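You operate a simulated robot arm through the tools that you are given. There is no shell and no other tool. Be economical: measure what you need, move in short steps, check, and stop when the job is done.

You are at the controls of a simulated robot arm. One attempt, no reset.

## Task
Pack the brown wooden tray on the table top by the fridge. At the end: the black cup is on the brown wooden tray; the green pickle weight from the table top by the fridge stands on top of the teal can (marked "TONIC"); the clear salt jar stands on top of the grey round stone; the pink rice cake is on the brown wooden tray; the green rice cake is on the brown wooden tray; whatever was shut is shut again. Leave all else as you found it, and nothing knocked over.

It is judged by the outcome, as a careful person would: the job done as asked, and still so three seconds after it is handed in. It fails if anything else is knocked over, pushed out of place, dropped, spilled or broken.

## Robot
A 7-joint arm with a two-finger parallel gripper, fixed in place. Base frame: the origin is at the foot of the arm, x ahead of it, y to its left, z up; the work surface is at about z = 720. Readings come in mm, degrees, newtons and seconds.
With the tool pointing down near the work surface it reaches from about 280 to 680 mm from the base axis. Its first joint turns from -66.0 to 66.0 degrees. Payload 1.57 kg.
The tool frame sits at the grasp point between the pads (the TCP): z along the fingers, y along the line on which they close. The tips reach 30 mm beyond it. The gripper opens to 110 mm. The fingers are 24 mm wide and 12 mm thick; the gripper's body (48 by 112 mm) begins 78 mm behind the TCP.
Orientation is that of the tool frame in the base frame, as a unit quaternion [w, x, y, z]. With the fingers straight down and closing along the base's y, the tool's x points along the base's -x, its y along +y and its z along -z.

## Interface
- The arm moves only by the tool arm_command. Its argument "series" is a list of rows, each an object of numbers (a shift or turn left out is 0, a gripper value left out holds the last): "rx", "ry", "rz": the turn, a rotation vector about the base's x, y, z in degrees; "x", "y", "z": the shift along the base's x, y, z in mm; "jaw": the gripper command, from -1 (fully open) to 1 (shut), values between in proportion. In form: [{"rx": .., "ry": .., "rz": .., "x": .., "y": .., "z": .., "jaw": ..}, ...]. A call has 1 to 8 rows; each row is the pose to reach, as a shift and turn from the pose commanded when the call began. Each row takes 0.2 s and may step no farther than 50 mm and 8.6 degrees from the row before; otherwise, or with a gripper value out of range, the whole call is refused. Where a pose cannot be reached the arm comes as near as it can. A force on the tool above 40 N (or 10 N above the force at the start of the call, whichever is more), or a blocked arm, ends the call early, and 0.2 s more pass. Each finger travels about 108 mm/s and halts on what it meets, pressing with about 34 N; the grip force reading is that of the motor and also rises with nothing between the fingers. The clock runs only during rows and for 0.2 s after the last one: add rows that repeat a pose to give the fingers time. The reply holds the time, the measured pose of the TCP, the force on the tool along the base axes, the opening and the grip force, in the units named above and with some noise.
- Cameras (640 x 400 px; columns grow to the right, rows downward): "scene" is fixed at [183.6, -415.2, 1386]; the picture's right is [0.61, -0.79, 0.00], its down [-0.60, -0.47, -0.65] and it looks along [0.51, 0.40, -0.76] (base axes); focal length 317 px, centre (320, 200). "wrist" rides on the gripper at [-36, 0, -80] in the tool frame; the picture's right is [0.00, -1.00, 0.00], its down [0.97, 0.00, -0.24] and it looks along [0.24, 0.00, 0.97] (tool axes); focal length 218 px, centre (320, 200). There is no depth. A picture from a camera that has moved, and an enlarged one, comes with that camera's place and axes in the base frame and with its lens. The place of the scene camera against the robot may be out by one fixed shift of up to 18 mm in any direction.
- snapshot(camera): a new picture of that camera. It takes no simulated time.
- enlarge(camera, box): a new picture of the part [left, top, right, bottom] of that camera's present view, enlarged. It takes no simulated time.
- hand_in(): hands the job in; it is judged then, once.

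Go step by step. Nothing tells you positions but the pictures and the camera data: compare them with the known pose of the tool, close in by small moves and look again before you grip or let go. The budget is 120 turns and 76 pictures, counting those below and the enlarged ones. Unless the task says otherwise, let go and move clear before handing in, and close with one line.

The tools are called after "Emit:" by a JSON object that holds its "api" and its "payload". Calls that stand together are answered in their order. arm_command: Moves the arm, as the interface text tells. Its arguments: {"type":"object","properties":{"series":{"type":"array"}},"required":["series"]} The other tools are called the same way: snapshot (camera) takes a picture; enlarge (camera, box) takes an enlarged picture of a part of a camera's view; hand_in () hands the job in.

At the start:

```text
clock: 0.0
eef_pos: [439.8, -96.4, 1092.5]
tool_rot: [-0.001, 0.001, 1.0, 0.0]
ft_force: [0.0, 0.1, -0.6]
finger_gap: 109.9
grasp_force: 0.0
```

scene: 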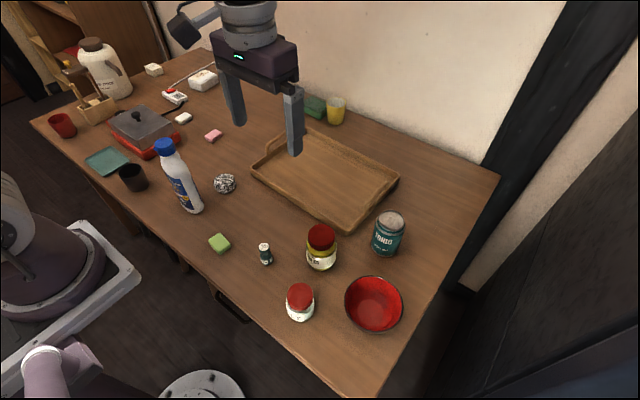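
wrist: 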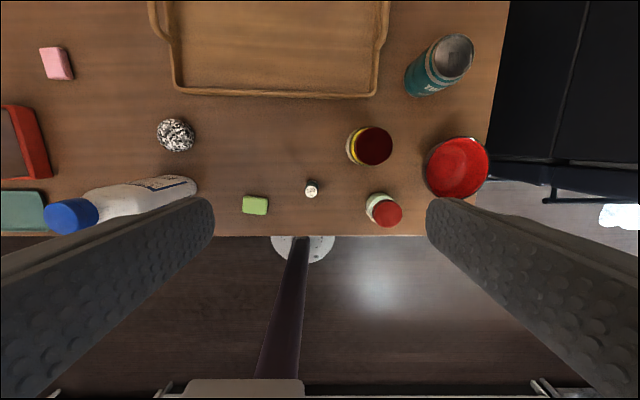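

I see the table with the tray, jars, cups and cakes; I need a closer look to identify each thing before moving.

Emit:
{"api": "enlarge", "payload": {"camera": "scene", "box": [180, 160, 420, 340]}}

Emit:
{"api": "enlarge", "payload": {"camera": "scene", "box": [20, 20, 240, 210]}}

Emit:
{"api": "enlarge", "payload": {"camera": "scene", "box": [230, 60, 410, 240]}}

```text
2.22 times, centred on (300, 250) of scene
camera zoom: at [183.6, -415.2, 1386.0], right [0.61, -0.79, 0.0], down [-0.6, -0.47, -0.65], along [0.51, 0.4, -0.76], focal length 705 px, centre (364, 89)
```

zoom: 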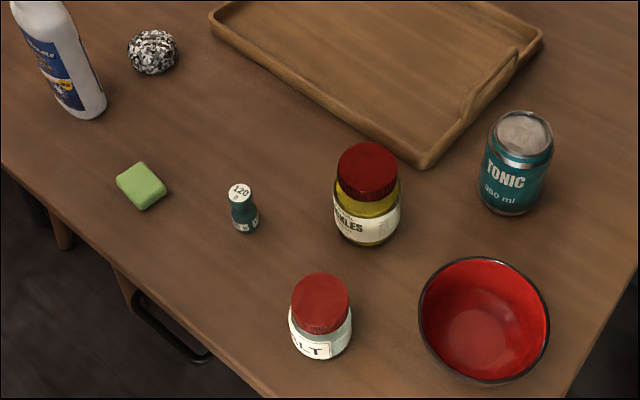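

```text
2.11 times, centred on (130, 115) of scene
camera zoom: at [183.6, -415.2, 1386.0], right [0.61, -0.79, 0.0], down [-0.6, -0.47, -0.65], along [0.51, 0.4, -0.76], focal length 668 px, centre (720, 379)
```

zoom: 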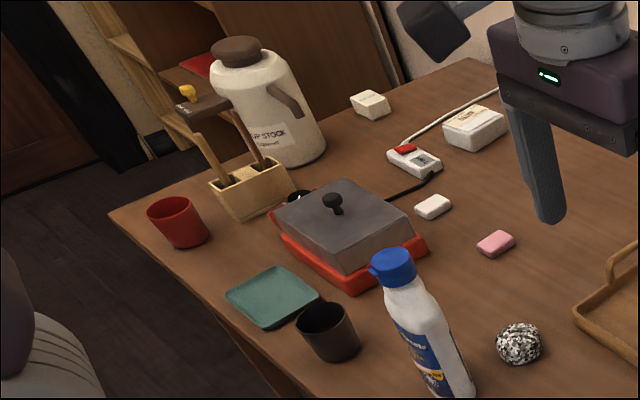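

```text
2.22 times, centred on (320, 150) of scene
camera zoom: at [183.6, -415.2, 1386.0], right [0.61, -0.79, 0.0], down [-0.6, -0.47, -0.65], along [0.51, 0.4, -0.76], focal length 705 px, centre (320, 311)
```

zoom: 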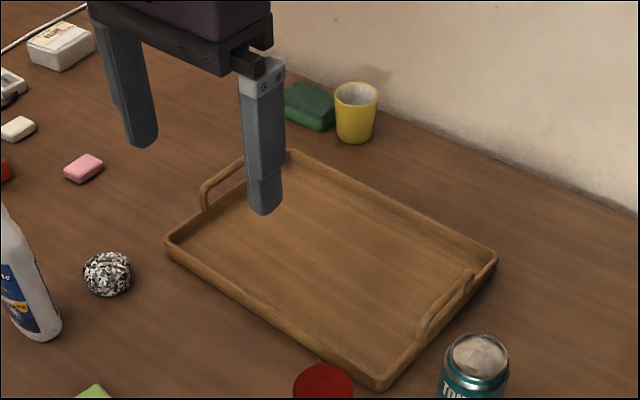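

I take the small green "120 g" weight at about (400,-79), the tonic can at (600,-283), salt jar at (362,-220), speckled stone at (493,174), green cake at (358,38), pink cake at (622,375) and black cup at (348,378). I'll descend above the weight first and look.

Emit:
{"api": "arm_command", "payload": {"series": [{"x": -8, "y": 4, "z": -45, "jaw": 0.0}, {"x": -16, "y": 8, "z": -90}, {"x": -24, "y": 12, "z": -135}, {"x": -32, "y": 16, "z": -180}, {"x": -37, "y": 17, "z": -225}, {"x": -37, "y": 17, "z": -250}]}}

Emit:
{"api": "snapshot", "payload": {"camera": "wrist"}}

Emit:
{"api": "snapshot", "payload": {"camera": "scene"}}

```text
clock: 1.4
eef_pos: [403.9, -80.5, 841.0]
tool_rot: [-0.001, 0.0, 1.0, 0.0]
ft_force: [0.9, -0.4, 0.4]
finger_gap: 55.2
grasp_force: 0.0
```

```text
70 pictures are left
camera wrist: at [439.8, -80.5, 921.9], right [0.0, -1.0, 0.0], down [-0.97, 0.0, 0.24], along [-0.24, 0.0, -0.97], focal length 218 px, centre (320, 200)
```

wrist: 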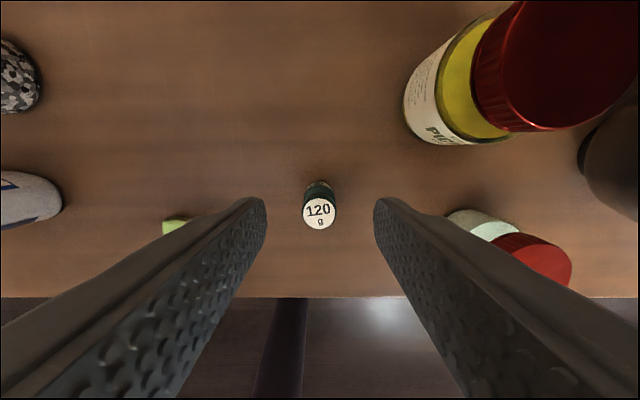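

```text
69 pictures are left
```

scene: 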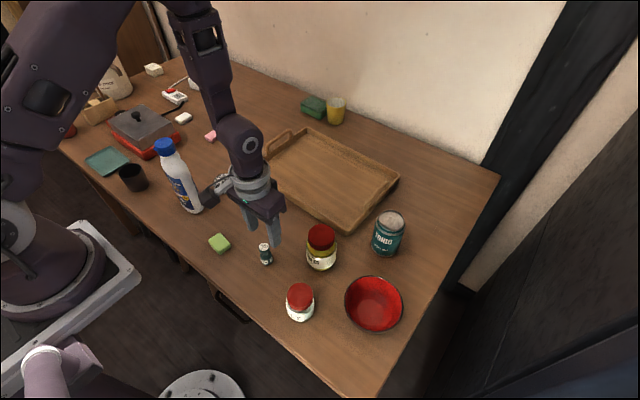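

The weight stands at about (394,-80), top near z 765, and fingers straddle it. I lower and close on it.

Emit:
{"api": "arm_command", "payload": {"series": [{"x": -10, "z": -35}, {"x": -10, "z": -70}, {"x": -10, "z": -85}, {"x": -10, "z": -85, "jaw": 0.5}, {"x": -10, "z": -85, "jaw": 0.8}, {"x": -10, "z": -85, "jaw": 1}, {"x": -10, "z": -85, "jaw": 1}]}}

Emit:
{"api": "snapshot", "payload": {"camera": "wrist"}}

```text
clock: 3.0
eef_pos: [395.4, -80.7, 756.7]
tool_rot: [0.0, -0.001, 1.0, 0.0]
ft_force: [0.3, 0.4, -0.7]
finger_gap: 25.0
grasp_force: 33.6
```

```text
68 pictures are left
camera wrist: at [431.0, -80.1, 836.7], right [0.0, -1.0, 0.0], down [-0.97, 0.0, 0.24], along [-0.24, 0.0, -0.97], focal length 218 px, centre (320, 200)
```

wrist: 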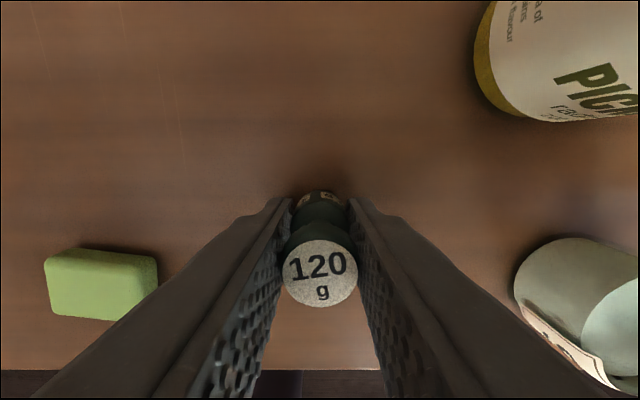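

The weight is held (gap 25 mm). I lift straight up and carry it high toward the can, stopping short to look.

Emit:
{"api": "arm_command", "payload": {"series": [{"z": 40}, {"z": 85}, {"z": 130}, {"z": 170}, {"x": 30, "y": -30, "z": 170}, {"x": 60, "y": -62, "z": 170}, {"x": 92, "y": -94, "z": 170}, {"x": 124, "y": -126, "z": 170}]}}

Emit:
{"api": "arm_command", "payload": {"series": [{"x": 18, "y": -35}, {"x": 36, "y": -70}, {"x": 36, "y": -75}]}}

Emit:
{"api": "snapshot", "payload": {"camera": "wrist"}}

```text
clock: 4.8
eef_pos: [515.3, -205.2, 925.1]
tool_rot: [0.0, 0.0, 1.0, 0.001]
ft_force: [0.5, -0.8, -0.9]
finger_gap: 25.1
grasp_force: 34.0
```

```text
clock: 5.6
eef_pos: [550.2, -282.0, 925.0]
tool_rot: [0.0, -0.001, 1.0, 0.0]
ft_force: [-0.2, -0.5, -1.3]
finger_gap: 25.3
grasp_force: 34.3
```

```text
67 pictures are left
camera wrist: at [588.2, -281.0, 1005.4], right [0.0, -1.0, 0.0], down [-0.97, 0.0, 0.24], along [-0.24, 0.0, -0.97], focal length 218 px, centre (320, 200)
```

wrist: 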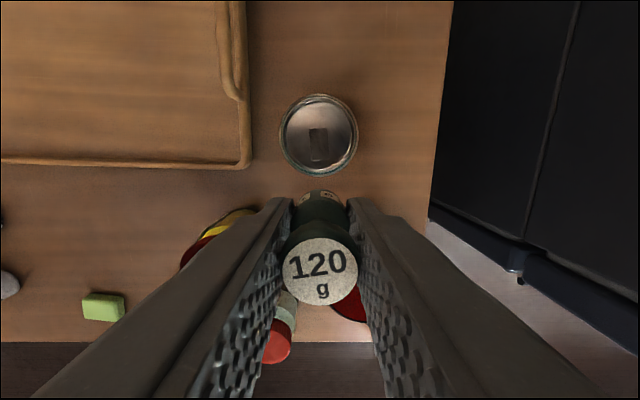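

The can top is centred at about (597,-280). I move over it (allowing for the weight sitting ~5 mm behind the TCP) and lower part way.

Emit:
{"api": "arm_command", "payload": {"series": [{"x": 25, "y": 0}, {"x": 50, "y": 1}, {"x": 50, "y": 1, "z": -20}, {"x": 50, "y": 1, "z": -40}, {"x": 50, "y": 1, "z": -40}]}}

Emit:
{"api": "enlarge", "payload": {"camera": "scene", "box": [330, 160, 450, 280]}}

Emit:
{"api": "snapshot", "payload": {"camera": "wrist"}}

```text
clock: 6.8
eef_pos: [604.8, -278.2, 885.8]
tool_rot: [0.0, 0.0, 1.0, 0.0]
ft_force: [0.5, 0.0, -0.6]
finger_gap: 25.2
grasp_force: 34.4
```

```text
3.33 times, centred on (390, 220) of scene
camera zoom: at [183.6, -415.2, 1386.0], right [0.61, -0.79, 0.0], down [-0.6, -0.47, -0.65], along [0.51, 0.4, -0.76], focal length 1057 px, centre (87, 133)
```

zoom: 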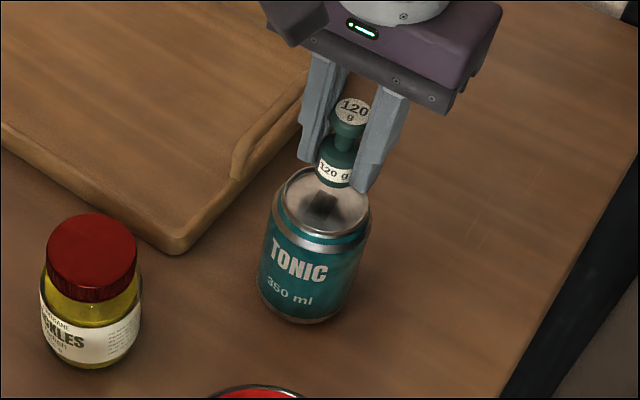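

```text
65 pictures are left
camera wrist: at [639.7, -278.9, 966.2], right [0.0, -1.0, 0.0], down [-0.97, 0.0, 0.24], along [-0.24, 0.0, -0.97], focal length 218 px, centre (320, 200)
```

wrist: 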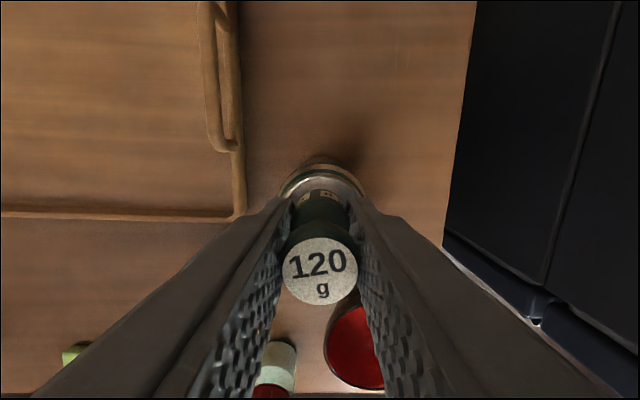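

The weight hovers over the can; I zoom in to verify the alignment before lowering.

Emit:
{"api": "enlarge", "payload": {"camera": "scene", "box": [370, 190, 420, 250]}}

Emit:
{"api": "enlarge", "payload": {"camera": "wrist", "box": [260, 140, 380, 220]}}

```text
6.67 times, centred on (395, 220) of scene
camera zoom: at [183.6, -415.2, 1386.0], right [0.61, -0.79, 0.0], down [-0.6, -0.47, -0.65], along [0.51, 0.4, -0.76], focal length 2114 px, centre (-180, 67)
```

zoom: 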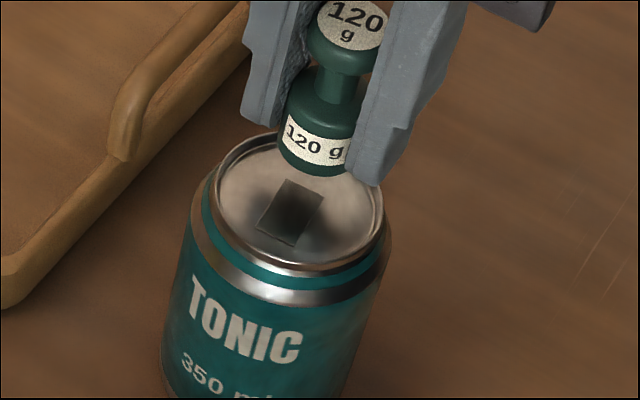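

```text
5.00 times, centred on (320, 180) of wrist
camera zoom: at [639.7, -278.9, 966.2], right [0.0, -1.0, 0.0], down [-0.97, 0.0, 0.24], along [-0.24, 0.0, -0.97], focal length 1091 px, centre (320, 300)
```

zoom: 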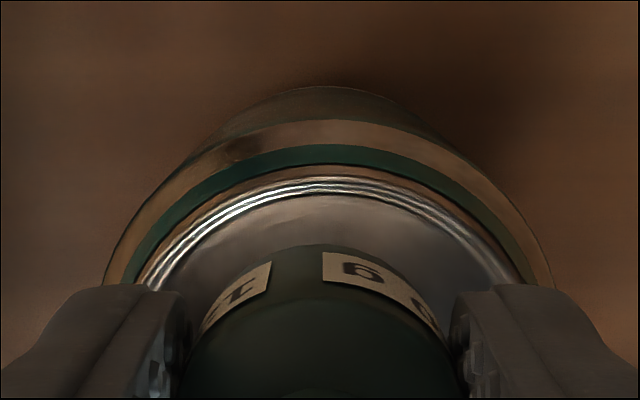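

Both views show the weight about 7–8 mm too far in +x; I shift back and lower in small steps until contact.

Emit:
{"api": "arm_command", "payload": {"series": [{"x": -8}, {"x": -8, "z": -6}, {"x": -8, "z": -10}, {"x": -8, "z": -12}, {"x": -8, "z": -12}]}}

Emit:
{"api": "enlarge", "payload": {"camera": "scene", "box": [370, 190, 420, 250]}}

```text
clock: 8.0
eef_pos: [594.1, -279.2, 873.5]
tool_rot: [0.0, 0.0, 1.0, 0.0]
ft_force: [0.0, 0.1, -1.1]
finger_gap: 25.2
grasp_force: 34.2
```

```text
6.67 times, centred on (395, 220) of scene
camera zoom: at [183.6, -415.2, 1386.0], right [0.61, -0.79, 0.0], down [-0.6, -0.47, -0.65], along [0.51, 0.4, -0.76], focal length 2114 px, centre (-180, 67)
```

zoom: 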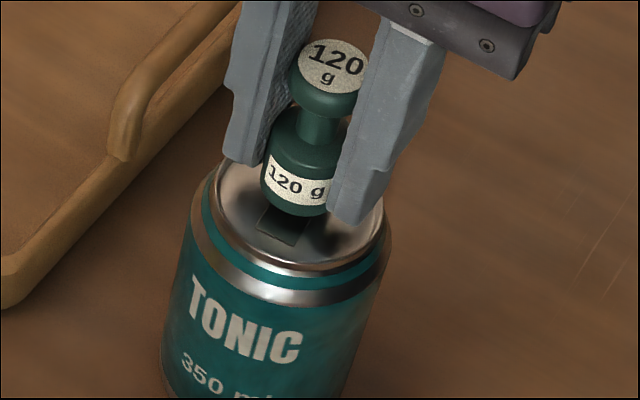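

Alignment now looks centred with a few mm to go; I lower in 1–2 mm steps.

Emit:
{"api": "arm_command", "payload": {"series": [{"z": -2}, {"z": -4}, {"z": -5}, {"z": -6}, {"z": -6}]}}

Emit:
{"api": "enlarge", "payload": {"camera": "scene", "box": [370, 190, 420, 250]}}

```text
clock: 9.2
eef_pos: [594.7, -279.5, 870.7]
tool_rot: [0.002, 0.0, 1.0, -0.001]
ft_force: [-1.2, 1.8, 28.8]
finger_gap: 25.1
grasp_force: 33.8
```

```text
6.67 times, centred on (395, 220) of scene
camera zoom: at [183.0, -414.9, 1386.2], right [0.61, -0.79, 0.0], down [-0.6, -0.47, -0.65], along [0.51, 0.4, -0.76], focal length 2114 px, centre (-180, 67)
```

zoom: 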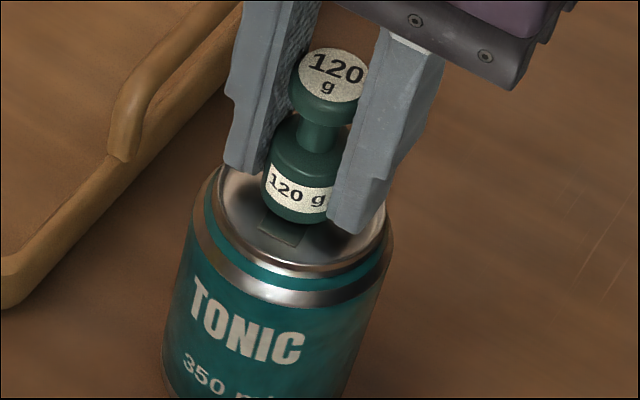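

Contact is made (29 N). I ease off the load, then open a little and lift away.

Emit:
{"api": "arm_command", "payload": {"series": [{"z": 3}, {"z": 3, "jaw": 0.4}, {"z": 3, "jaw": 0.3}, {"z": 3, "jaw": 0.25}, {"z": 15}, {"z": 40}, {"z": 80}]}}

Emit:
{"api": "enlarge", "payload": {"camera": "scene", "box": [340, 160, 440, 260]}}

```text
clock: 10.8
eef_pos: [595.2, -279.2, 946.6]
tool_rot: [0.0, 0.0, 1.0, 0.0]
ft_force: [0.5, 0.2, 0.0]
finger_gap: 41.4
grasp_force: 0.1
```

```text
4.00 times, centred on (390, 210) of scene
camera zoom: at [183.6, -415.2, 1386.0], right [0.61, -0.79, 0.0], down [-0.6, -0.47, -0.65], along [0.51, 0.4, -0.76], focal length 1268 px, centre (40, 160)
```

zoom: 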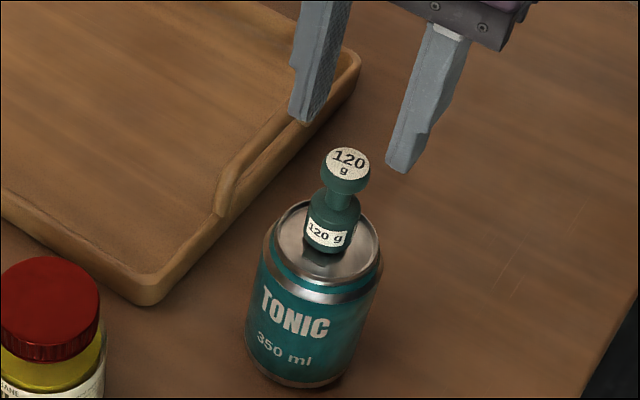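

The weight stands on the can. Next I go above the salt jar and look.

Emit:
{"api": "arm_command", "payload": {"series": [{"x": -38, "y": 10, "jaw": -0.45}, {"x": -78, "y": 20}, {"x": -118, "y": 30}, {"x": -158, "y": 40}, {"x": -198, "y": 50}, {"x": -233, "y": 59}, {"x": -233, "y": 59, "z": -35}, {"x": -233, "y": 59, "z": -60}]}}

Emit:
{"api": "snapshot", "payload": {"camera": "wrist"}}

```text
clock: 12.6
eef_pos: [360.1, -221.6, 887.7]
tool_rot: [0.0, 0.0, 1.0, 0.0]
ft_force: [0.5, -0.5, -0.6]
finger_gap: 79.7
grasp_force: 0.0
```

```text
59 pictures are left
camera wrist: at [396.5, -221.9, 968.1], right [0.0, -1.0, 0.0], down [-0.97, 0.0, 0.24], along [-0.24, 0.0, -0.97], focal length 218 px, centre (320, 200)
```

wrist: 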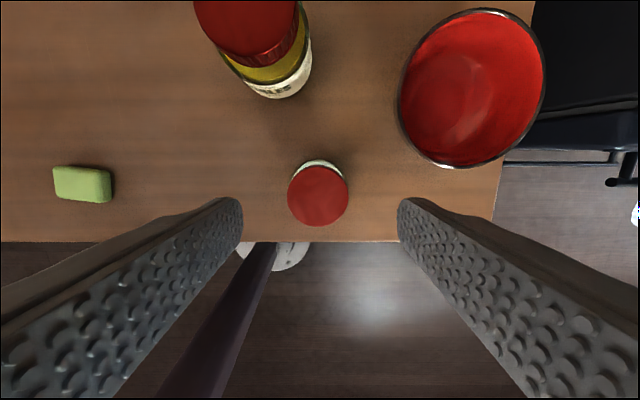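

The jar is centred at about (357,-220), roughly 50 mm wide. I lower around it and close.

Emit:
{"api": "arm_command", "payload": {"series": [{"x": -4, "y": 1, "z": -40}, {"x": -4, "y": 1, "z": -80}, {"x": -4, "y": 1, "z": -115}, {"x": -4, "y": 1, "z": -126}, {"x": -4, "y": 1, "z": -126, "jaw": 0.0}, {"x": -4, "y": 1, "z": -126, "jaw": 0.4}, {"x": -4, "y": 1, "z": -126, "jaw": 1}, {"x": -4, "y": 1, "z": -126, "jaw": 1}]}}

Emit:
{"api": "snapshot", "payload": {"camera": "wrist"}}

Emit:
{"api": "enlarge", "payload": {"camera": "scene", "box": [240, 230, 360, 330]}}

```text
clock: 14.4
eef_pos: [357.6, -219.0, 762.7]
tool_rot: [0.001, 0.0, 1.0, 0.0]
ft_force: [-0.1, -0.2, 0.2]
finger_gap: 58.5
grasp_force: 34.3
```

```text
58 pictures are left
camera wrist: at [393.9, -219.2, 842.9], right [0.0, -1.0, 0.0], down [-0.97, 0.0, 0.24], along [-0.24, 0.0, -0.97], focal length 218 px, centre (320, 200)
```

wrist: 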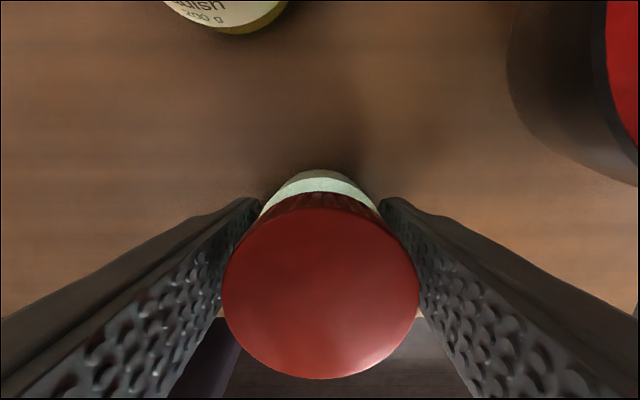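

```text
4.00 times, centred on (300, 280) of scene
camera zoom: at [183.6, -415.2, 1386.0], right [0.61, -0.79, 0.0], down [-0.6, -0.47, -0.65], along [0.51, 0.4, -0.76], focal length 1268 px, centre (400, -120)
```

zoom: 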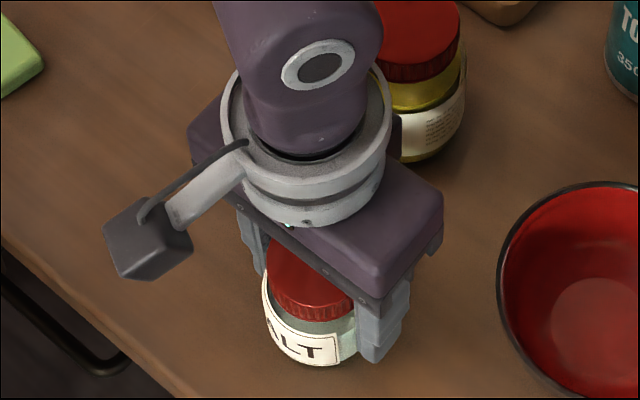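

The salt jar is held (58 mm). I lift it and carry it to near the stone, keeping clear of the bottle, then look at the stone.

Emit:
{"api": "arm_command", "payload": {"series": [{"z": 40}, {"z": 90}, {"z": 140}, {"x": 14, "y": 40, "z": 140}, {"x": 28, "y": 82, "z": 140}, {"x": 42, "y": 124, "z": 140}, {"x": 56, "y": 166, "z": 140}, {"x": 70, "y": 200, "z": 140}]}}

Emit:
{"api": "arm_command", "payload": {"series": [{"x": 14, "y": 40}, {"x": 28, "y": 80}, {"x": 43, "y": 120}, {"x": 43, "y": 120}]}}

Emit:
{"api": "snapshot", "payload": {"camera": "wrist"}}

Emit:
{"api": "enlarge", "payload": {"camera": "scene", "box": [190, 150, 260, 210]}}

```text
clock: 16.2
eef_pos: [427.6, -16.3, 902.4]
tool_rot: [0.0, 0.001, 1.0, 0.0]
ft_force: [-0.7, -0.8, -2.3]
finger_gap: 58.4
grasp_force: 34.0
```

```text
clock: 17.2
eef_pos: [469.8, 103.2, 900.3]
tool_rot: [0.0, 0.0, 1.0, 0.0]
ft_force: [-0.1, -0.2, -1.5]
finger_gap: 58.7
grasp_force: 34.0
```

```text
56 pictures are left
camera wrist: at [506.3, 103.8, 981.8], right [0.0, -1.0, 0.0], down [-0.97, 0.0, 0.24], along [-0.24, 0.0, -0.97], focal length 218 px, centre (320, 200)
```

wrist: 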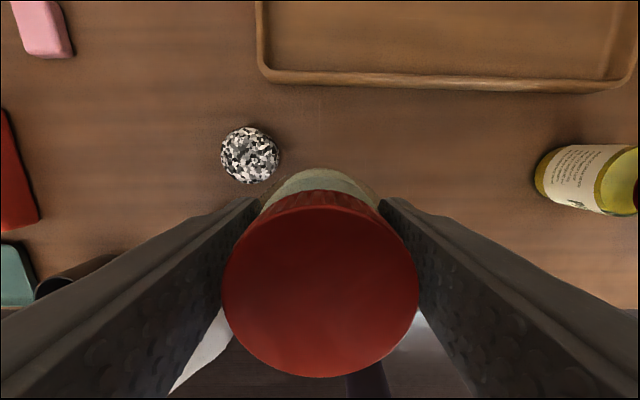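

```text
6.67 times, centred on (225, 180) of scene
camera zoom: at [183.6, -415.1, 1386.0], right [0.61, -0.79, 0.0], down [-0.6, -0.47, -0.65], along [0.51, 0.4, -0.76], focal length 2114 px, centre (953, 333)
```

zoom: 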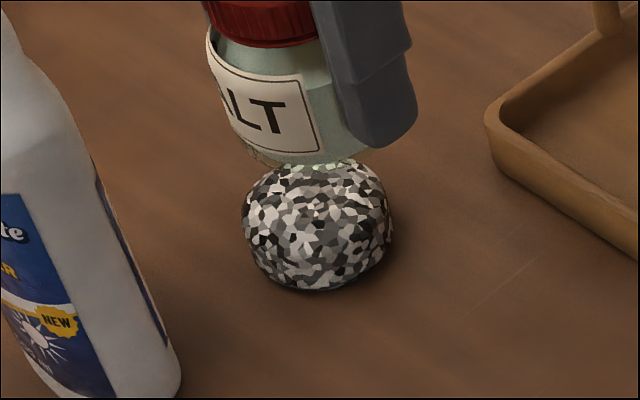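

The stone is a rounded puck, about 62 mm wide, near (497,179). I zoom to pin down its centre and top.

Emit:
{"api": "enlarge", "payload": {"camera": "wrist", "box": [200, 105, 300, 205]}}

```text
4.00 times, centred on (250, 155) of wrist
camera zoom: at [506.3, 103.8, 981.8], right [0.0, -1.0, 0.0], down [-0.97, 0.0, 0.24], along [-0.24, 0.0, -0.97], focal length 873 px, centre (600, 380)
```

zoom: 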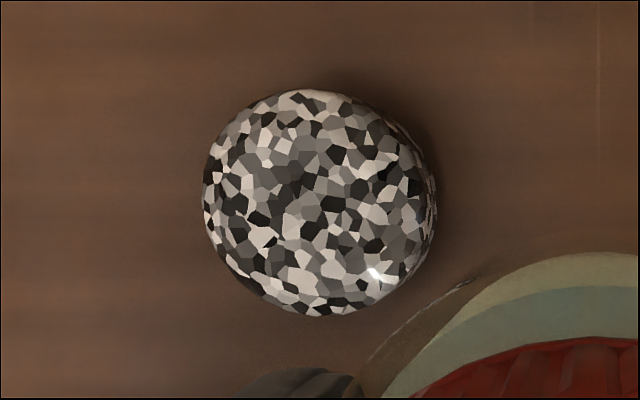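

Stone centre is about (495,179). I move over it, lower part-way, and check in the scene view.

Emit:
{"api": "arm_command", "payload": {"series": [{"x": 12, "y": 38}, {"x": 24, "y": 76}, {"x": 24, "y": 76, "z": -30}, {"x": 24, "y": 76, "z": -65}, {"x": 24, "y": 76, "z": -72}, {"x": 24, "y": 76, "z": -72}]}}

Emit:
{"api": "enlarge", "payload": {"camera": "scene", "box": [180, 130, 280, 210]}}

Emit:
{"api": "snapshot", "payload": {"camera": "wrist"}}

```text
clock: 18.6
eef_pos: [495.1, 176.4, 828.8]
tool_rot: [0.0, 0.0, 1.0, 0.0]
ft_force: [-0.6, 0.5, -2.1]
finger_gap: 58.6
grasp_force: 34.3
```

```text
5.00 times, centred on (230, 170) of scene
camera zoom: at [183.6, -415.1, 1386.0], right [0.61, -0.79, 0.0], down [-0.6, -0.47, -0.65], along [0.51, 0.4, -0.76], focal length 1585 px, centre (770, 350)
```

zoom: 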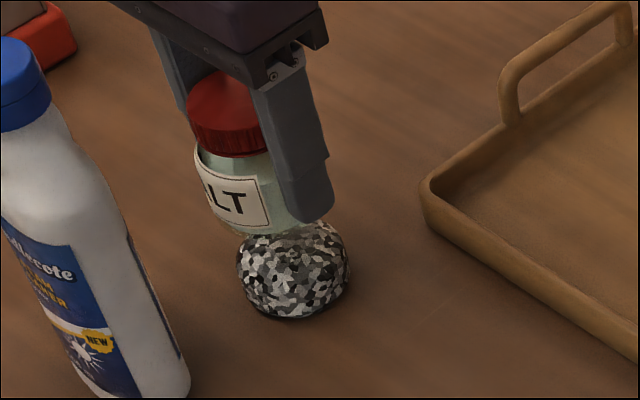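

```text
52 pictures are left
camera wrist: at [531.2, 176.5, 910.1], right [0.0, -1.0, 0.0], down [-0.97, 0.0, 0.24], along [-0.24, 0.0, -0.97], focal length 218 px, centre (320, 200)
```

wrist: 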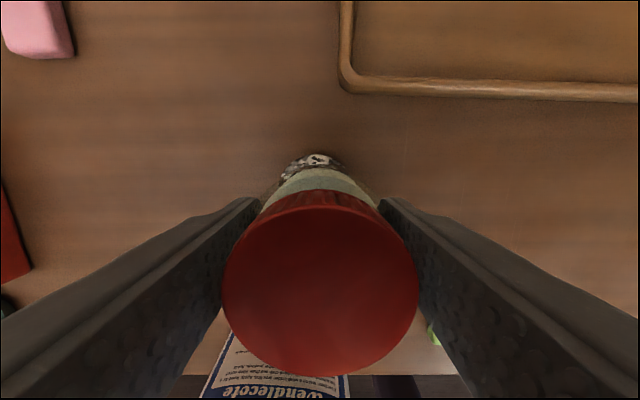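

Emit:
{"api": "enlarge", "payload": {"camera": "wrist", "box": [260, 140, 380, 220]}}

Emit:
{"api": "enlarge", "payload": {"camera": "scene", "box": [205, 150, 265, 200]}}

```text
5.00 times, centred on (320, 180) of wrist
camera zoom: at [531.2, 176.5, 910.1], right [0.0, -1.0, 0.0], down [-0.97, 0.0, 0.24], along [-0.24, 0.0, -0.97], focal length 1091 px, centre (320, 300)
```

zoom: 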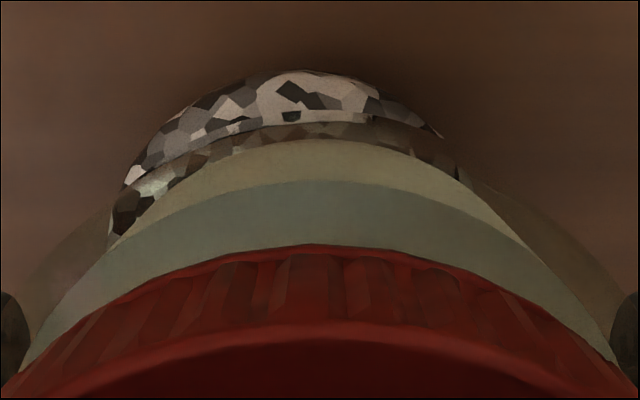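

```text
8.00 times, centred on (235, 175) of scene
camera zoom: at [183.6, -415.1, 1386.0], right [0.61, -0.79, 0.0], down [-0.6, -0.47, -0.65], along [0.51, 0.4, -0.76], focal length 2536 px, centre (1000, 400)
```

zoom: 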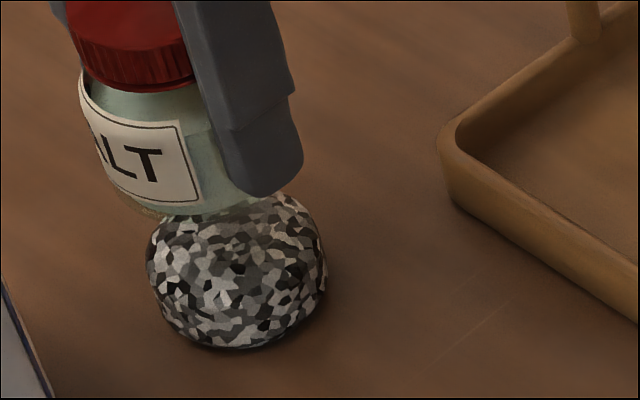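

Jar and stone agree within ~2 mm. I nudge +1 mm in y and lower in small steps.

Emit:
{"api": "arm_command", "payload": {"series": [{"y": 1, "z": -6}, {"y": 1, "z": -12}, {"y": 1, "z": -15}, {"y": 1, "z": -17}, {"y": 1, "z": -17}]}}

Emit:
{"api": "enlarge", "payload": {"camera": "scene", "box": [205, 150, 265, 200]}}

```text
clock: 19.8
eef_pos: [494.6, 177.1, 813.6]
tool_rot: [0.0, 0.001, 1.0, 0.0]
ft_force: [0.2, -0.1, -2.3]
finger_gap: 58.6
grasp_force: 34.2
```

```text
8.00 times, centred on (235, 175) of scene
camera zoom: at [183.6, -415.1, 1386.0], right [0.61, -0.79, 0.0], down [-0.6, -0.47, -0.65], along [0.51, 0.4, -0.76], focal length 2536 px, centre (1000, 400)
```

zoom: 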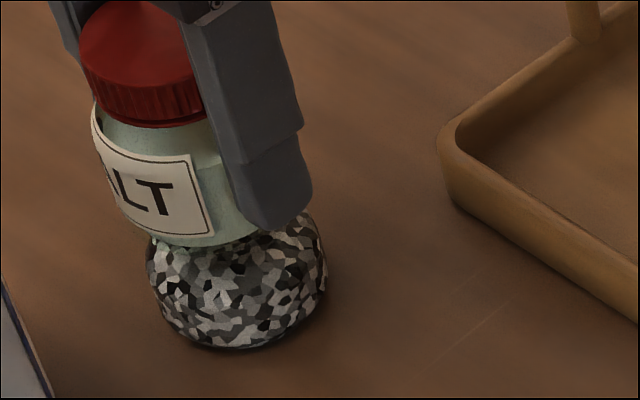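

No contact yet (jar base ~771); I continue down slowly.

Emit:
{"api": "arm_command", "payload": {"series": [{"z": -2}, {"z": -4}, {"z": -6}, {"z": -6}]}}

```text
clock: 20.8
eef_pos: [495.6, 179.0, 807.1]
tool_rot: [0.0, 0.0, 1.0, 0.001]
ft_force: [0.4, 0.0, -1.9]
finger_gap: 58.3
grasp_force: 34.0
```

Emit:
{"api": "arm_command", "payload": {"series": [{"z": -2}, {"z": -4}, {"z": -6}, {"z": -6}]}}

Emit:
{"api": "enlarge", "payload": {"camera": "scene", "box": [205, 150, 265, 200]}}

```text
clock: 21.8
eef_pos: [495.6, 176.4, 801.0]
tool_rot: [0.001, 0.0, 1.0, 0.001]
ft_force: [-0.8, 0.2, -1.4]
finger_gap: 58.6
grasp_force: 33.7
```

```text
8.00 times, centred on (235, 175) of scene
camera zoom: at [183.6, -415.1, 1386.0], right [0.61, -0.79, 0.0], down [-0.6, -0.47, -0.65], along [0.51, 0.4, -0.76], focal length 2536 px, centre (1000, 400)
```

zoom: 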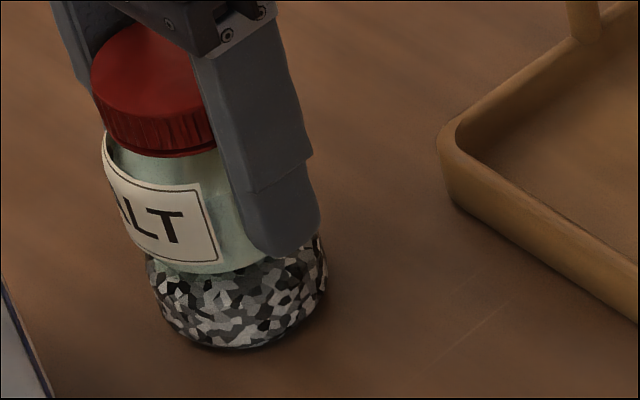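

Emit:
{"api": "arm_command", "payload": {"series": [{"z": -1.5}, {"z": -3}, {"z": -4.5}, {"z": -4.5}]}}

```text
clock: 22.8
eef_pos: [495.8, 177.5, 796.7]
tool_rot: [0.001, 0.0, 1.0, 0.0]
ft_force: [0.8, -0.6, -1.9]
finger_gap: 58.7
grasp_force: 33.7
```

Emit:
{"api": "arm_command", "payload": {"series": [{"z": -1.5}, {"z": -3}, {"z": -4}, {"z": -4}]}}

Emit:
{"api": "enlarge", "payload": {"camera": "scene", "box": [205, 150, 265, 200]}}

Emit:
{"api": "enlarge", "payload": {"camera": "wrist", "box": [260, 140, 380, 220]}}

```text
clock: 23.8
eef_pos: [495.7, 177.7, 793.5]
tool_rot: [0.002, 0.0, 1.0, 0.002]
ft_force: [2.1, -5.3, 30.1]
finger_gap: 58.8
grasp_force: 33.8
```

```text
8.00 times, centred on (235, 175) of scene
camera zoom: at [183.2, -415.4, 1386.0], right [0.61, -0.79, 0.0], down [-0.6, -0.47, -0.65], along [0.51, 0.4, -0.76], focal length 2536 px, centre (1000, 400)
```

zoom: 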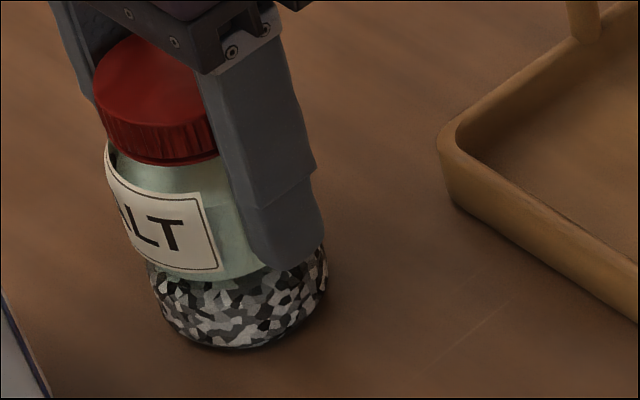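

```text
5.00 times, centred on (320, 180) of wrist
camera zoom: at [531.7, 178.2, 874.1], right [0.0, -1.0, 0.0], down [-0.97, 0.0, 0.24], along [-0.24, 0.0, -0.97], focal length 1091 px, centre (320, 300)
```

zoom: 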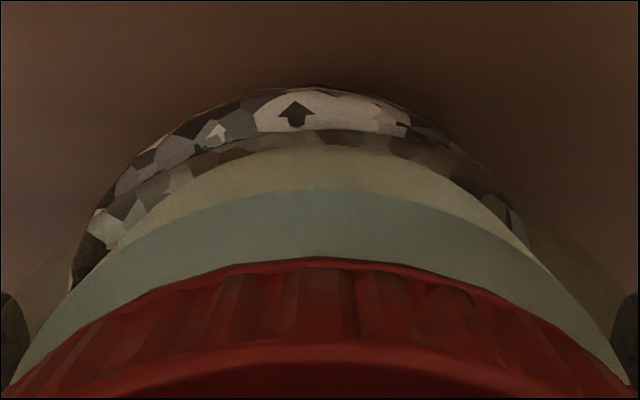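

Contact at stone top ≈751. The wrist view suggests the stone is ~2 mm further in +y, so I lift slightly, correct, and set down lightly.

Emit:
{"api": "arm_command", "payload": {"series": [{"z": 5}, {"z": 5, "y": 2}, {"z": 3, "y": 2}, {"z": 1.5, "y": 2}, {"z": 1.5, "y": 2}]}}

```text
clock: 25.0
eef_pos: [496.2, 180.1, 795.1]
tool_rot: [0.001, 0.0, 1.0, 0.0]
ft_force: [1.2, -0.1, -0.9]
finger_gap: 58.6
grasp_force: 34.8
```

Emit:
{"api": "arm_command", "payload": {"series": [{"z": -1}, {"z": -1}]}}

```text
clock: 25.6
eef_pos: [494.9, 180.7, 793.8]
tool_rot: [0.0, 0.0, 1.0, 0.0]
ft_force: [-0.1, 0.3, -0.1]
finger_gap: 58.3
grasp_force: 34.2
```

Emit:
{"api": "arm_command", "payload": {"series": [{"z": -1}, {"z": -1}]}}

```text
clock: 26.2
eef_pos: [496.5, 180.2, 792.1]
tool_rot: [0.001, 0.001, 1.0, 0.001]
ft_force: [-2.2, -0.7, 30.3]
finger_gap: 58.6
grasp_force: 33.9
```

Firm contact. I ease up and open the fingers slightly, then check that the jar stands before retreating.

Emit:
{"api": "arm_command", "payload": {"series": [{"z": 0.8}, {"z": 0.8, "jaw": -0.1}, {"z": 0.8, "jaw": -0.16}, {"z": 0.8, "jaw": -0.2}, {"z": 0.8, "jaw": -0.2}]}}

Emit:
{"api": "enlarge", "payload": {"camera": "scene", "box": [205, 150, 265, 200]}}

Emit:
{"api": "enlarge", "payload": {"camera": "wrist", "box": [220, 140, 420, 400]}}

```text
clock: 27.4
eef_pos: [495.3, 181.6, 793.4]
tool_rot: [0.0, 0.0, 1.0, -0.001]
ft_force: [0.5, 0.0, -0.7]
finger_gap: 66.0
grasp_force: 0.1
```

```text
8.00 times, centred on (235, 175) of scene
camera zoom: at [183.6, -415.2, 1386.0], right [0.61, -0.79, 0.0], down [-0.6, -0.47, -0.65], along [0.51, 0.4, -0.76], focal length 2536 px, centre (1000, 400)
```

zoom: 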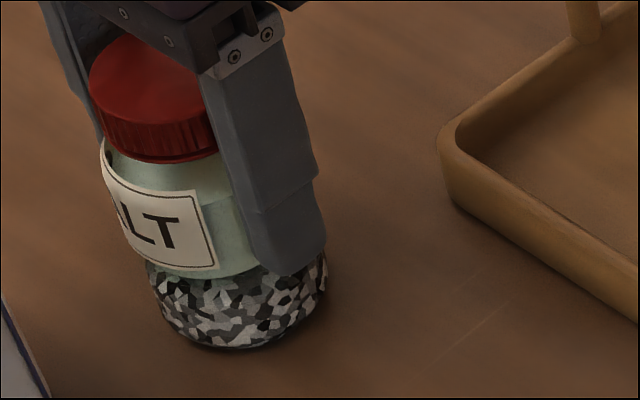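

```text
1.54 times, centred on (320, 270) of wrist
camera zoom: at [531.3, 180.1, 873.5], right [0.0, -1.0, 0.0], down [-0.97, 0.0, 0.24], along [-0.24, 0.0, -0.97], focal length 336 px, centre (320, 92)
```

zoom: 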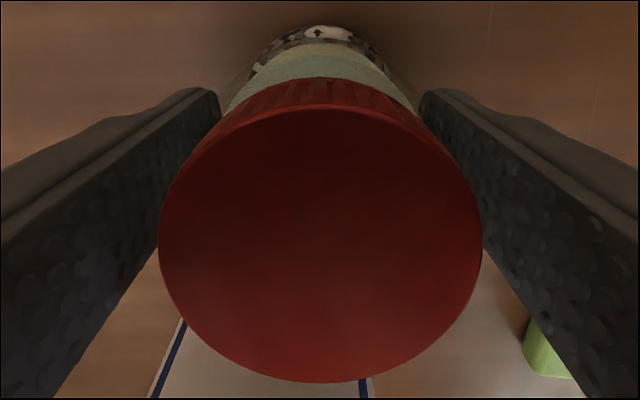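

The jar stands free between the fingers. I wait briefly, then rise straight up and check it.

Emit:
{"api": "arm_command", "payload": {"series": [{"jaw": -0.3}, {"z": 0}, {"z": 0}, {"z": 25}, {"z": 65}, {"z": 110}, {"z": 155}]}}

Emit:
{"api": "enlarge", "payload": {"camera": "scene", "box": [180, 110, 280, 210]}}

Emit:
{"api": "snapshot", "payload": {"camera": "wrist"}}

```text
clock: 29.0
eef_pos: [495.4, 180.9, 949.3]
tool_rot: [0.0, -0.001, 1.0, 0.0]
ft_force: [-0.1, 0.0, 0.7]
finger_gap: 71.5
grasp_force: 0.1
```

```text
4.00 times, centred on (230, 160) of scene
camera zoom: at [183.6, -415.2, 1386.0], right [0.61, -0.79, 0.0], down [-0.6, -0.47, -0.65], along [0.51, 0.4, -0.76], focal length 1268 px, centre (680, 360)
```

zoom: 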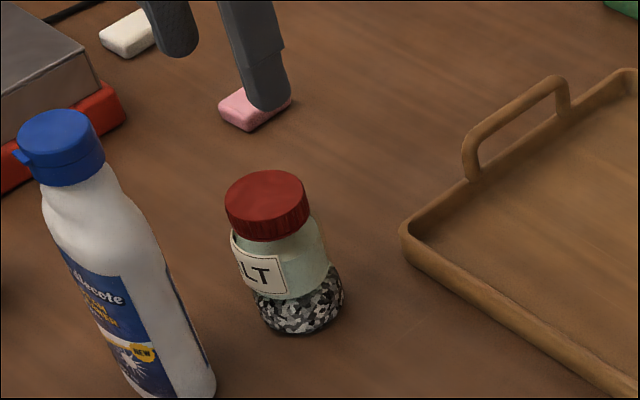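

```text
42 pictures are left
camera wrist: at [531.2, 181.3, 1029.9], right [0.0, -1.0, 0.0], down [-0.97, 0.0, 0.24], along [-0.24, 0.0, -0.97], focal length 218 px, centre (320, 200)
```

wrist: 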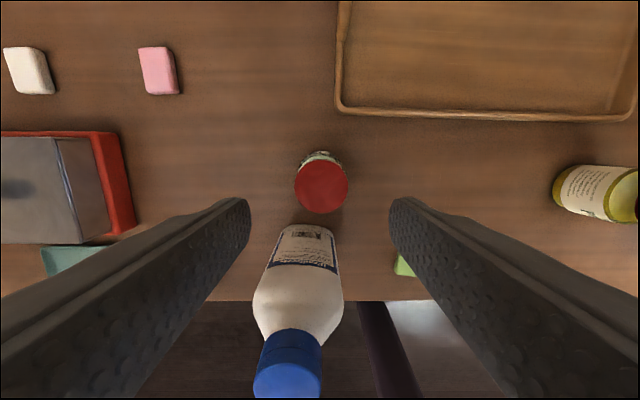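

The salt jar stands on the stone. Next is the green cake: I go over it, avoiding the bottle, and look.

Emit:
{"api": "arm_command", "payload": {"series": [{"y": -45, "jaw": -0.5}, {"y": -90}, {"x": -30, "y": -125}, {"x": -75, "y": -145}, {"x": -120, "y": -145}, {"x": -137, "y": -145, "z": -40}, {"x": -137, "y": -145, "z": -80}, {"x": -137, "y": -145, "z": -110}]}}

Emit:
{"api": "snapshot", "payload": {"camera": "wrist"}}

```text
clock: 30.8
eef_pos: [357.6, 35.8, 836.7]
tool_rot: [0.0, 0.0, 1.0, 0.0]
ft_force: [-0.3, 0.2, -0.2]
finger_gap: 82.3
grasp_force: 0.0
```

```text
41 pictures are left
camera wrist: at [393.9, 34.8, 917.3], right [0.0, -1.0, 0.0], down [-0.97, 0.0, 0.24], along [-0.24, 0.0, -0.97], focal length 218 px, centre (320, 200)
```

wrist: 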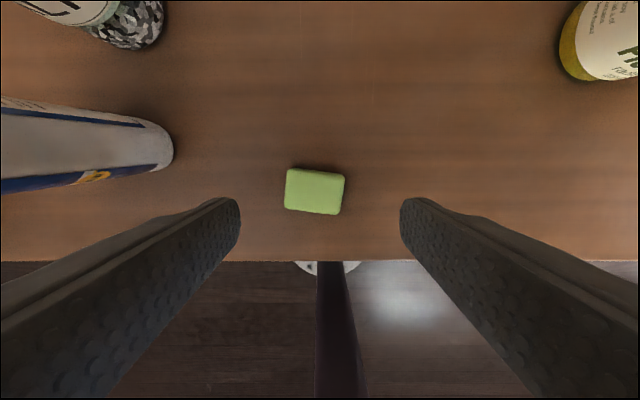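

The cake is at (357,39), about 49×38 mm and turned ~7°. I align, lower and grip.

Emit:
{"api": "arm_command", "payload": {"series": [{"x": -1, "y": 3, "z": -30, "rz": -6}, {"x": -1, "y": 3, "z": -65, "rz": -6}, {"x": -1, "y": 3, "z": -83, "rz": -6}, {"x": -1, "y": 3, "z": -83, "rz": -6, "jaw": 0}, {"x": -1, "y": 3, "z": -83, "rz": -6, "jaw": 0.3}, {"x": -1, "y": 3, "z": -83, "rz": -6, "jaw": 1}, {"x": -1, "y": 3, "z": -83, "rz": -6, "jaw": 1}]}}

Emit:
{"api": "snapshot", "payload": {"camera": "wrist"}}

```text
clock: 32.4
eef_pos: [357.3, 38.2, 755.0]
tool_rot: [0.0, 0.052, 0.999, 0.0]
ft_force: [0.3, 0.2, -0.4]
finger_gap: 48.9
grasp_force: 34.4
```

```text
40 pictures are left
camera wrist: at [392.9, 33.6, 836.2], right [-0.1, -0.99, 0.0], down [-0.97, 0.1, 0.24], along [-0.24, 0.03, -0.97], focal length 218 px, centre (320, 200)
```

wrist: 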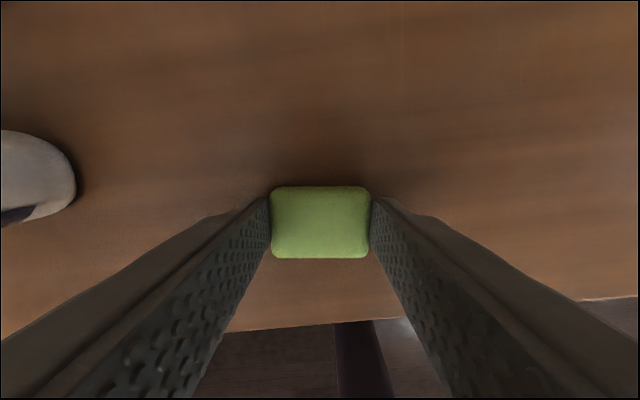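

The green cake is held. I lift and carry it to the tray's near-right part, about (640,-120).

Emit:
{"api": "arm_command", "payload": {"series": [{"z": 45}, {"z": 90}, {"x": 40, "y": -22, "z": 100}, {"x": 81, "y": -45, "z": 100}, {"x": 122, "y": -68, "z": 100}, {"x": 163, "y": -91, "z": 100}, {"x": 204, "y": -114, "z": 100}, {"x": 245, "y": -137, "z": 100}]}}

Emit:
{"api": "arm_command", "payload": {"series": [{"x": 39, "y": -21}, {"x": 39, "y": -21, "z": -30}, {"x": 39, "y": -21, "z": -60}, {"x": 39, "y": -21, "z": -75}, {"x": 39, "y": -21, "z": -75}]}}

Emit:
{"api": "snapshot", "payload": {"camera": "wrist"}}

Emit:
{"api": "enlarge", "payload": {"camera": "scene", "box": [250, 110, 410, 240]}}

```text
clock: 34.2
eef_pos: [600.4, -98.4, 853.4]
tool_rot: [-0.001, 0.052, 0.999, 0.0]
ft_force: [-0.7, -0.8, 0.3]
finger_gap: 48.8
grasp_force: 33.9
```

```text
clock: 35.4
eef_pos: [640.1, -121.2, 779.4]
tool_rot: [0.0, 0.053, 0.999, 0.0]
ft_force: [-0.1, 0.6, 0.1]
finger_gap: 48.4
grasp_force: 33.8
```

```text
39 pictures are left
camera wrist: at [675.9, -125.4, 859.1], right [-0.1, -0.99, 0.0], down [-0.97, 0.1, 0.24], along [-0.24, 0.03, -0.97], focal length 218 px, centre (320, 200)
```

wrist: 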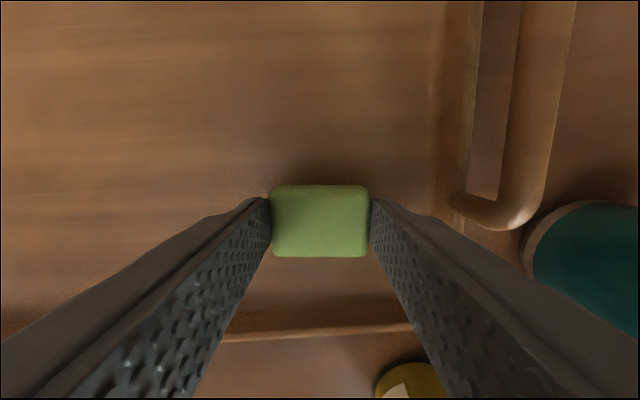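

```text
3.08 times, centred on (330, 175) of scene
camera zoom: at [183.6, -415.2, 1386.0], right [0.61, -0.79, 0.0], down [-0.6, -0.47, -0.65], along [0.51, 0.4, -0.76], focal length 976 px, centre (289, 277)
```

zoom: 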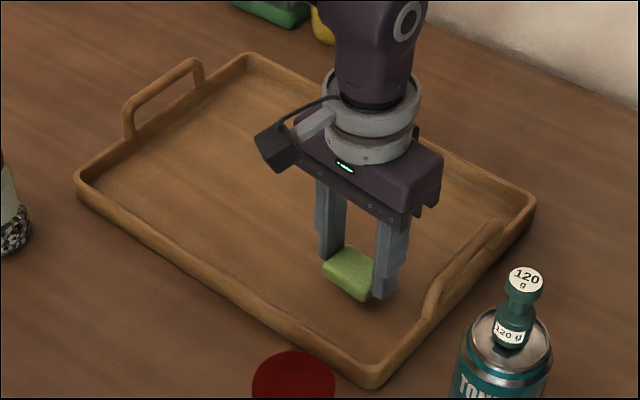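

It's inside the tray, clear of walls and handle. I lower until contact.

Emit:
{"api": "arm_command", "payload": {"series": [{"z": -5}, {"z": -10}, {"z": -13}, {"z": -16}, {"z": -18}, {"z": -18}]}}

```text
clock: 36.8
eef_pos: [641.1, -121.1, 761.6]
tool_rot: [0.0, 0.053, 0.999, 0.0]
ft_force: [-6.0, 3.1, 17.0]
finger_gap: 48.9
grasp_force: 34.1
```

Light contact with the tray floor (17 N). I release with a small opening and rise.

Emit:
{"api": "arm_command", "payload": {"series": [{"z": 0.5}, {"z": 0.5, "jaw": 0.0}, {"z": 0.5, "jaw": -0.1}, {"z": 0.5, "jaw": -0.1}, {"z": 30}, {"z": 75}, {"z": 120}, {"z": 165}]}}

Emit:
{"api": "snapshot", "payload": {"camera": "scene"}}

```text
clock: 38.6
eef_pos: [642.4, -119.5, 926.9]
tool_rot: [0.0, 0.052, 0.999, 0.0]
ft_force: [-0.1, -0.7, 0.8]
finger_gap: 60.2
grasp_force: 0.0
```

```text
37 pictures are left
```

scene: 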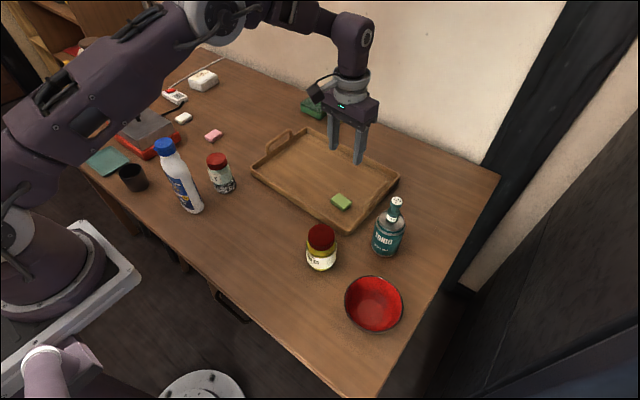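

The green cake lies in the tray. Next is the black cup: I travel high over to it in two calls and look.

Emit:
{"api": "arm_command", "payload": {"series": [{"z": 30, "rz": 3}, {"x": -22, "y": 37, "z": 50, "rz": 6}, {"x": -44, "y": 75, "z": 50, "rz": 6}, {"x": -66, "y": 113, "z": 50, "rz": 6}, {"x": -88, "y": 151, "z": 50, "rz": 6}, {"x": -110, "y": 189, "z": 50, "rz": 6}, {"x": -132, "y": 227, "z": 50, "rz": 6}, {"x": -154, "y": 265, "z": 50, "rz": 6}]}}

Emit:
{"api": "arm_command", "payload": {"series": [{"x": -22, "y": 38, "jaw": -1}, {"x": -44, "y": 76}, {"x": -66, "y": 114}, {"x": -88, "y": 152}, {"x": -110, "y": 190}, {"x": -130, "y": 225}, {"x": -137, "y": 231, "z": -30}, {"x": -137, "y": 231, "z": -60}]}}

Emit:
{"api": "snapshot", "payload": {"camera": "wrist"}}

Emit:
{"api": "snapshot", "payload": {"camera": "scene"}}

```text
clock: 40.4
eef_pos: [487.1, 145.5, 976.9]
tool_rot: [-0.001, 0.001, 1.0, 0.0]
ft_force: [-0.1, 0.0, -1.3]
finger_gap: 60.6
grasp_force: 0.1
```

```text
clock: 42.2
eef_pos: [348.0, 376.3, 916.4]
tool_rot: [0.0, 0.001, 1.0, 0.0]
ft_force: [0.0, -0.3, 0.9]
finger_gap: 110.1
grasp_force: 0.1
```

```text
36 pictures are left
camera wrist: at [384.7, 377.2, 997.1], right [0.0, -1.0, 0.0], down [-0.97, 0.0, 0.24], along [-0.24, 0.0, -0.97], focal length 218 px, centre (320, 200)
```

wrist: 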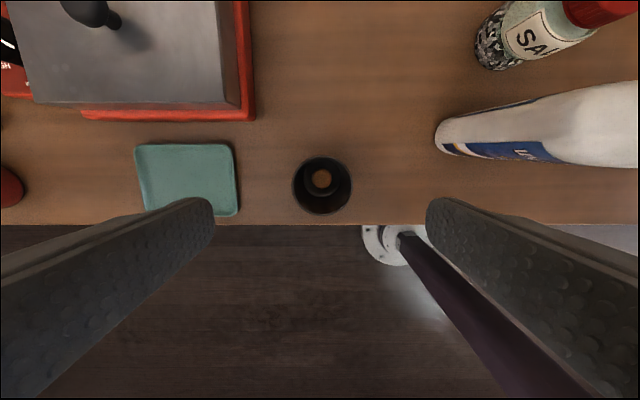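

```text
35 pictures are left
```

scene: 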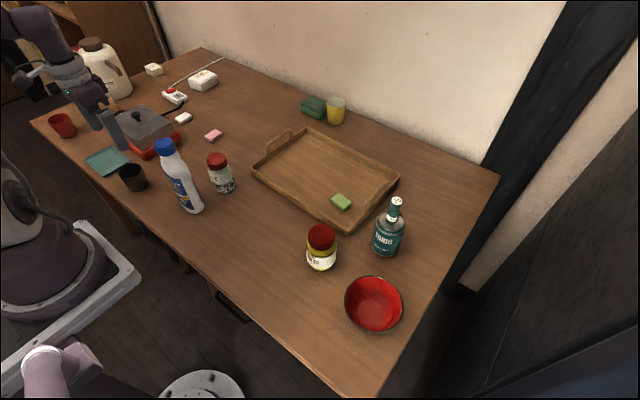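

There seems to be something brown inside the cup; I zoom to see.

Emit:
{"api": "enlarge", "payload": {"camera": "wrist", "box": [280, 140, 364, 224]}}

```text
4.76 times, centred on (322, 182) of wrist
camera zoom: at [384.7, 377.2, 997.1], right [0.0, -1.0, 0.0], down [-0.97, 0.0, 0.24], along [-0.24, 0.0, -0.97], focal length 1039 px, centre (310, 286)
```

zoom: 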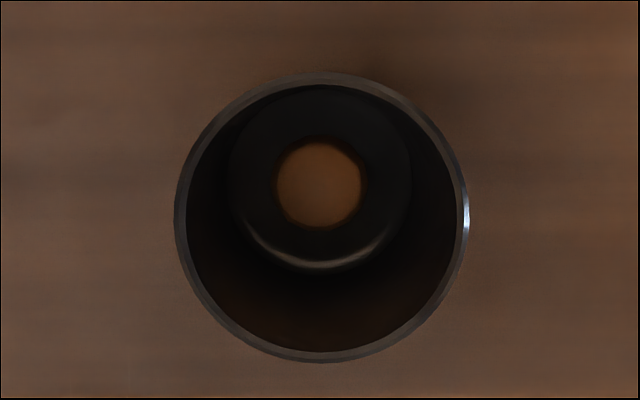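

The cup (rim ~61 mm, centre about (347,375)) appears to have just a rounded bottom; I'll keep it upright and move smoothly. I lower around it and grip.

Emit:
{"api": "arm_command", "payload": {"series": [{"x": -1, "y": -1, "z": -45, "jaw": -0.7}, {"x": -1, "y": -1, "z": -90, "jaw": -0.6}, {"x": -1, "y": -1, "z": -130}, {"x": -1, "y": -1, "z": -154}, {"x": -1, "y": -1, "z": -154}]}}

Emit:
{"api": "snapshot", "payload": {"camera": "wrist"}}

```text
clock: 43.4
eef_pos: [347.8, 376.1, 762.7]
tool_rot: [-0.001, 0.0, 1.0, 0.001]
ft_force: [0.0, -0.4, 0.2]
finger_gap: 87.9
grasp_force: 0.1
```

```text
33 pictures are left
camera wrist: at [384.3, 375.8, 843.2], right [0.0, -1.0, 0.0], down [-0.97, 0.0, 0.24], along [-0.24, 0.0, -0.97], focal length 218 px, centre (320, 200)
```

wrist: 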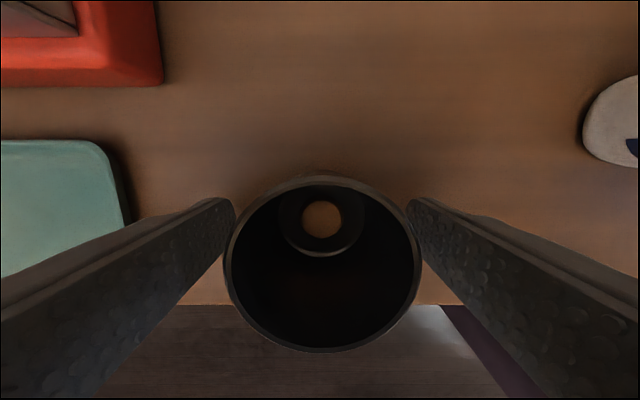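

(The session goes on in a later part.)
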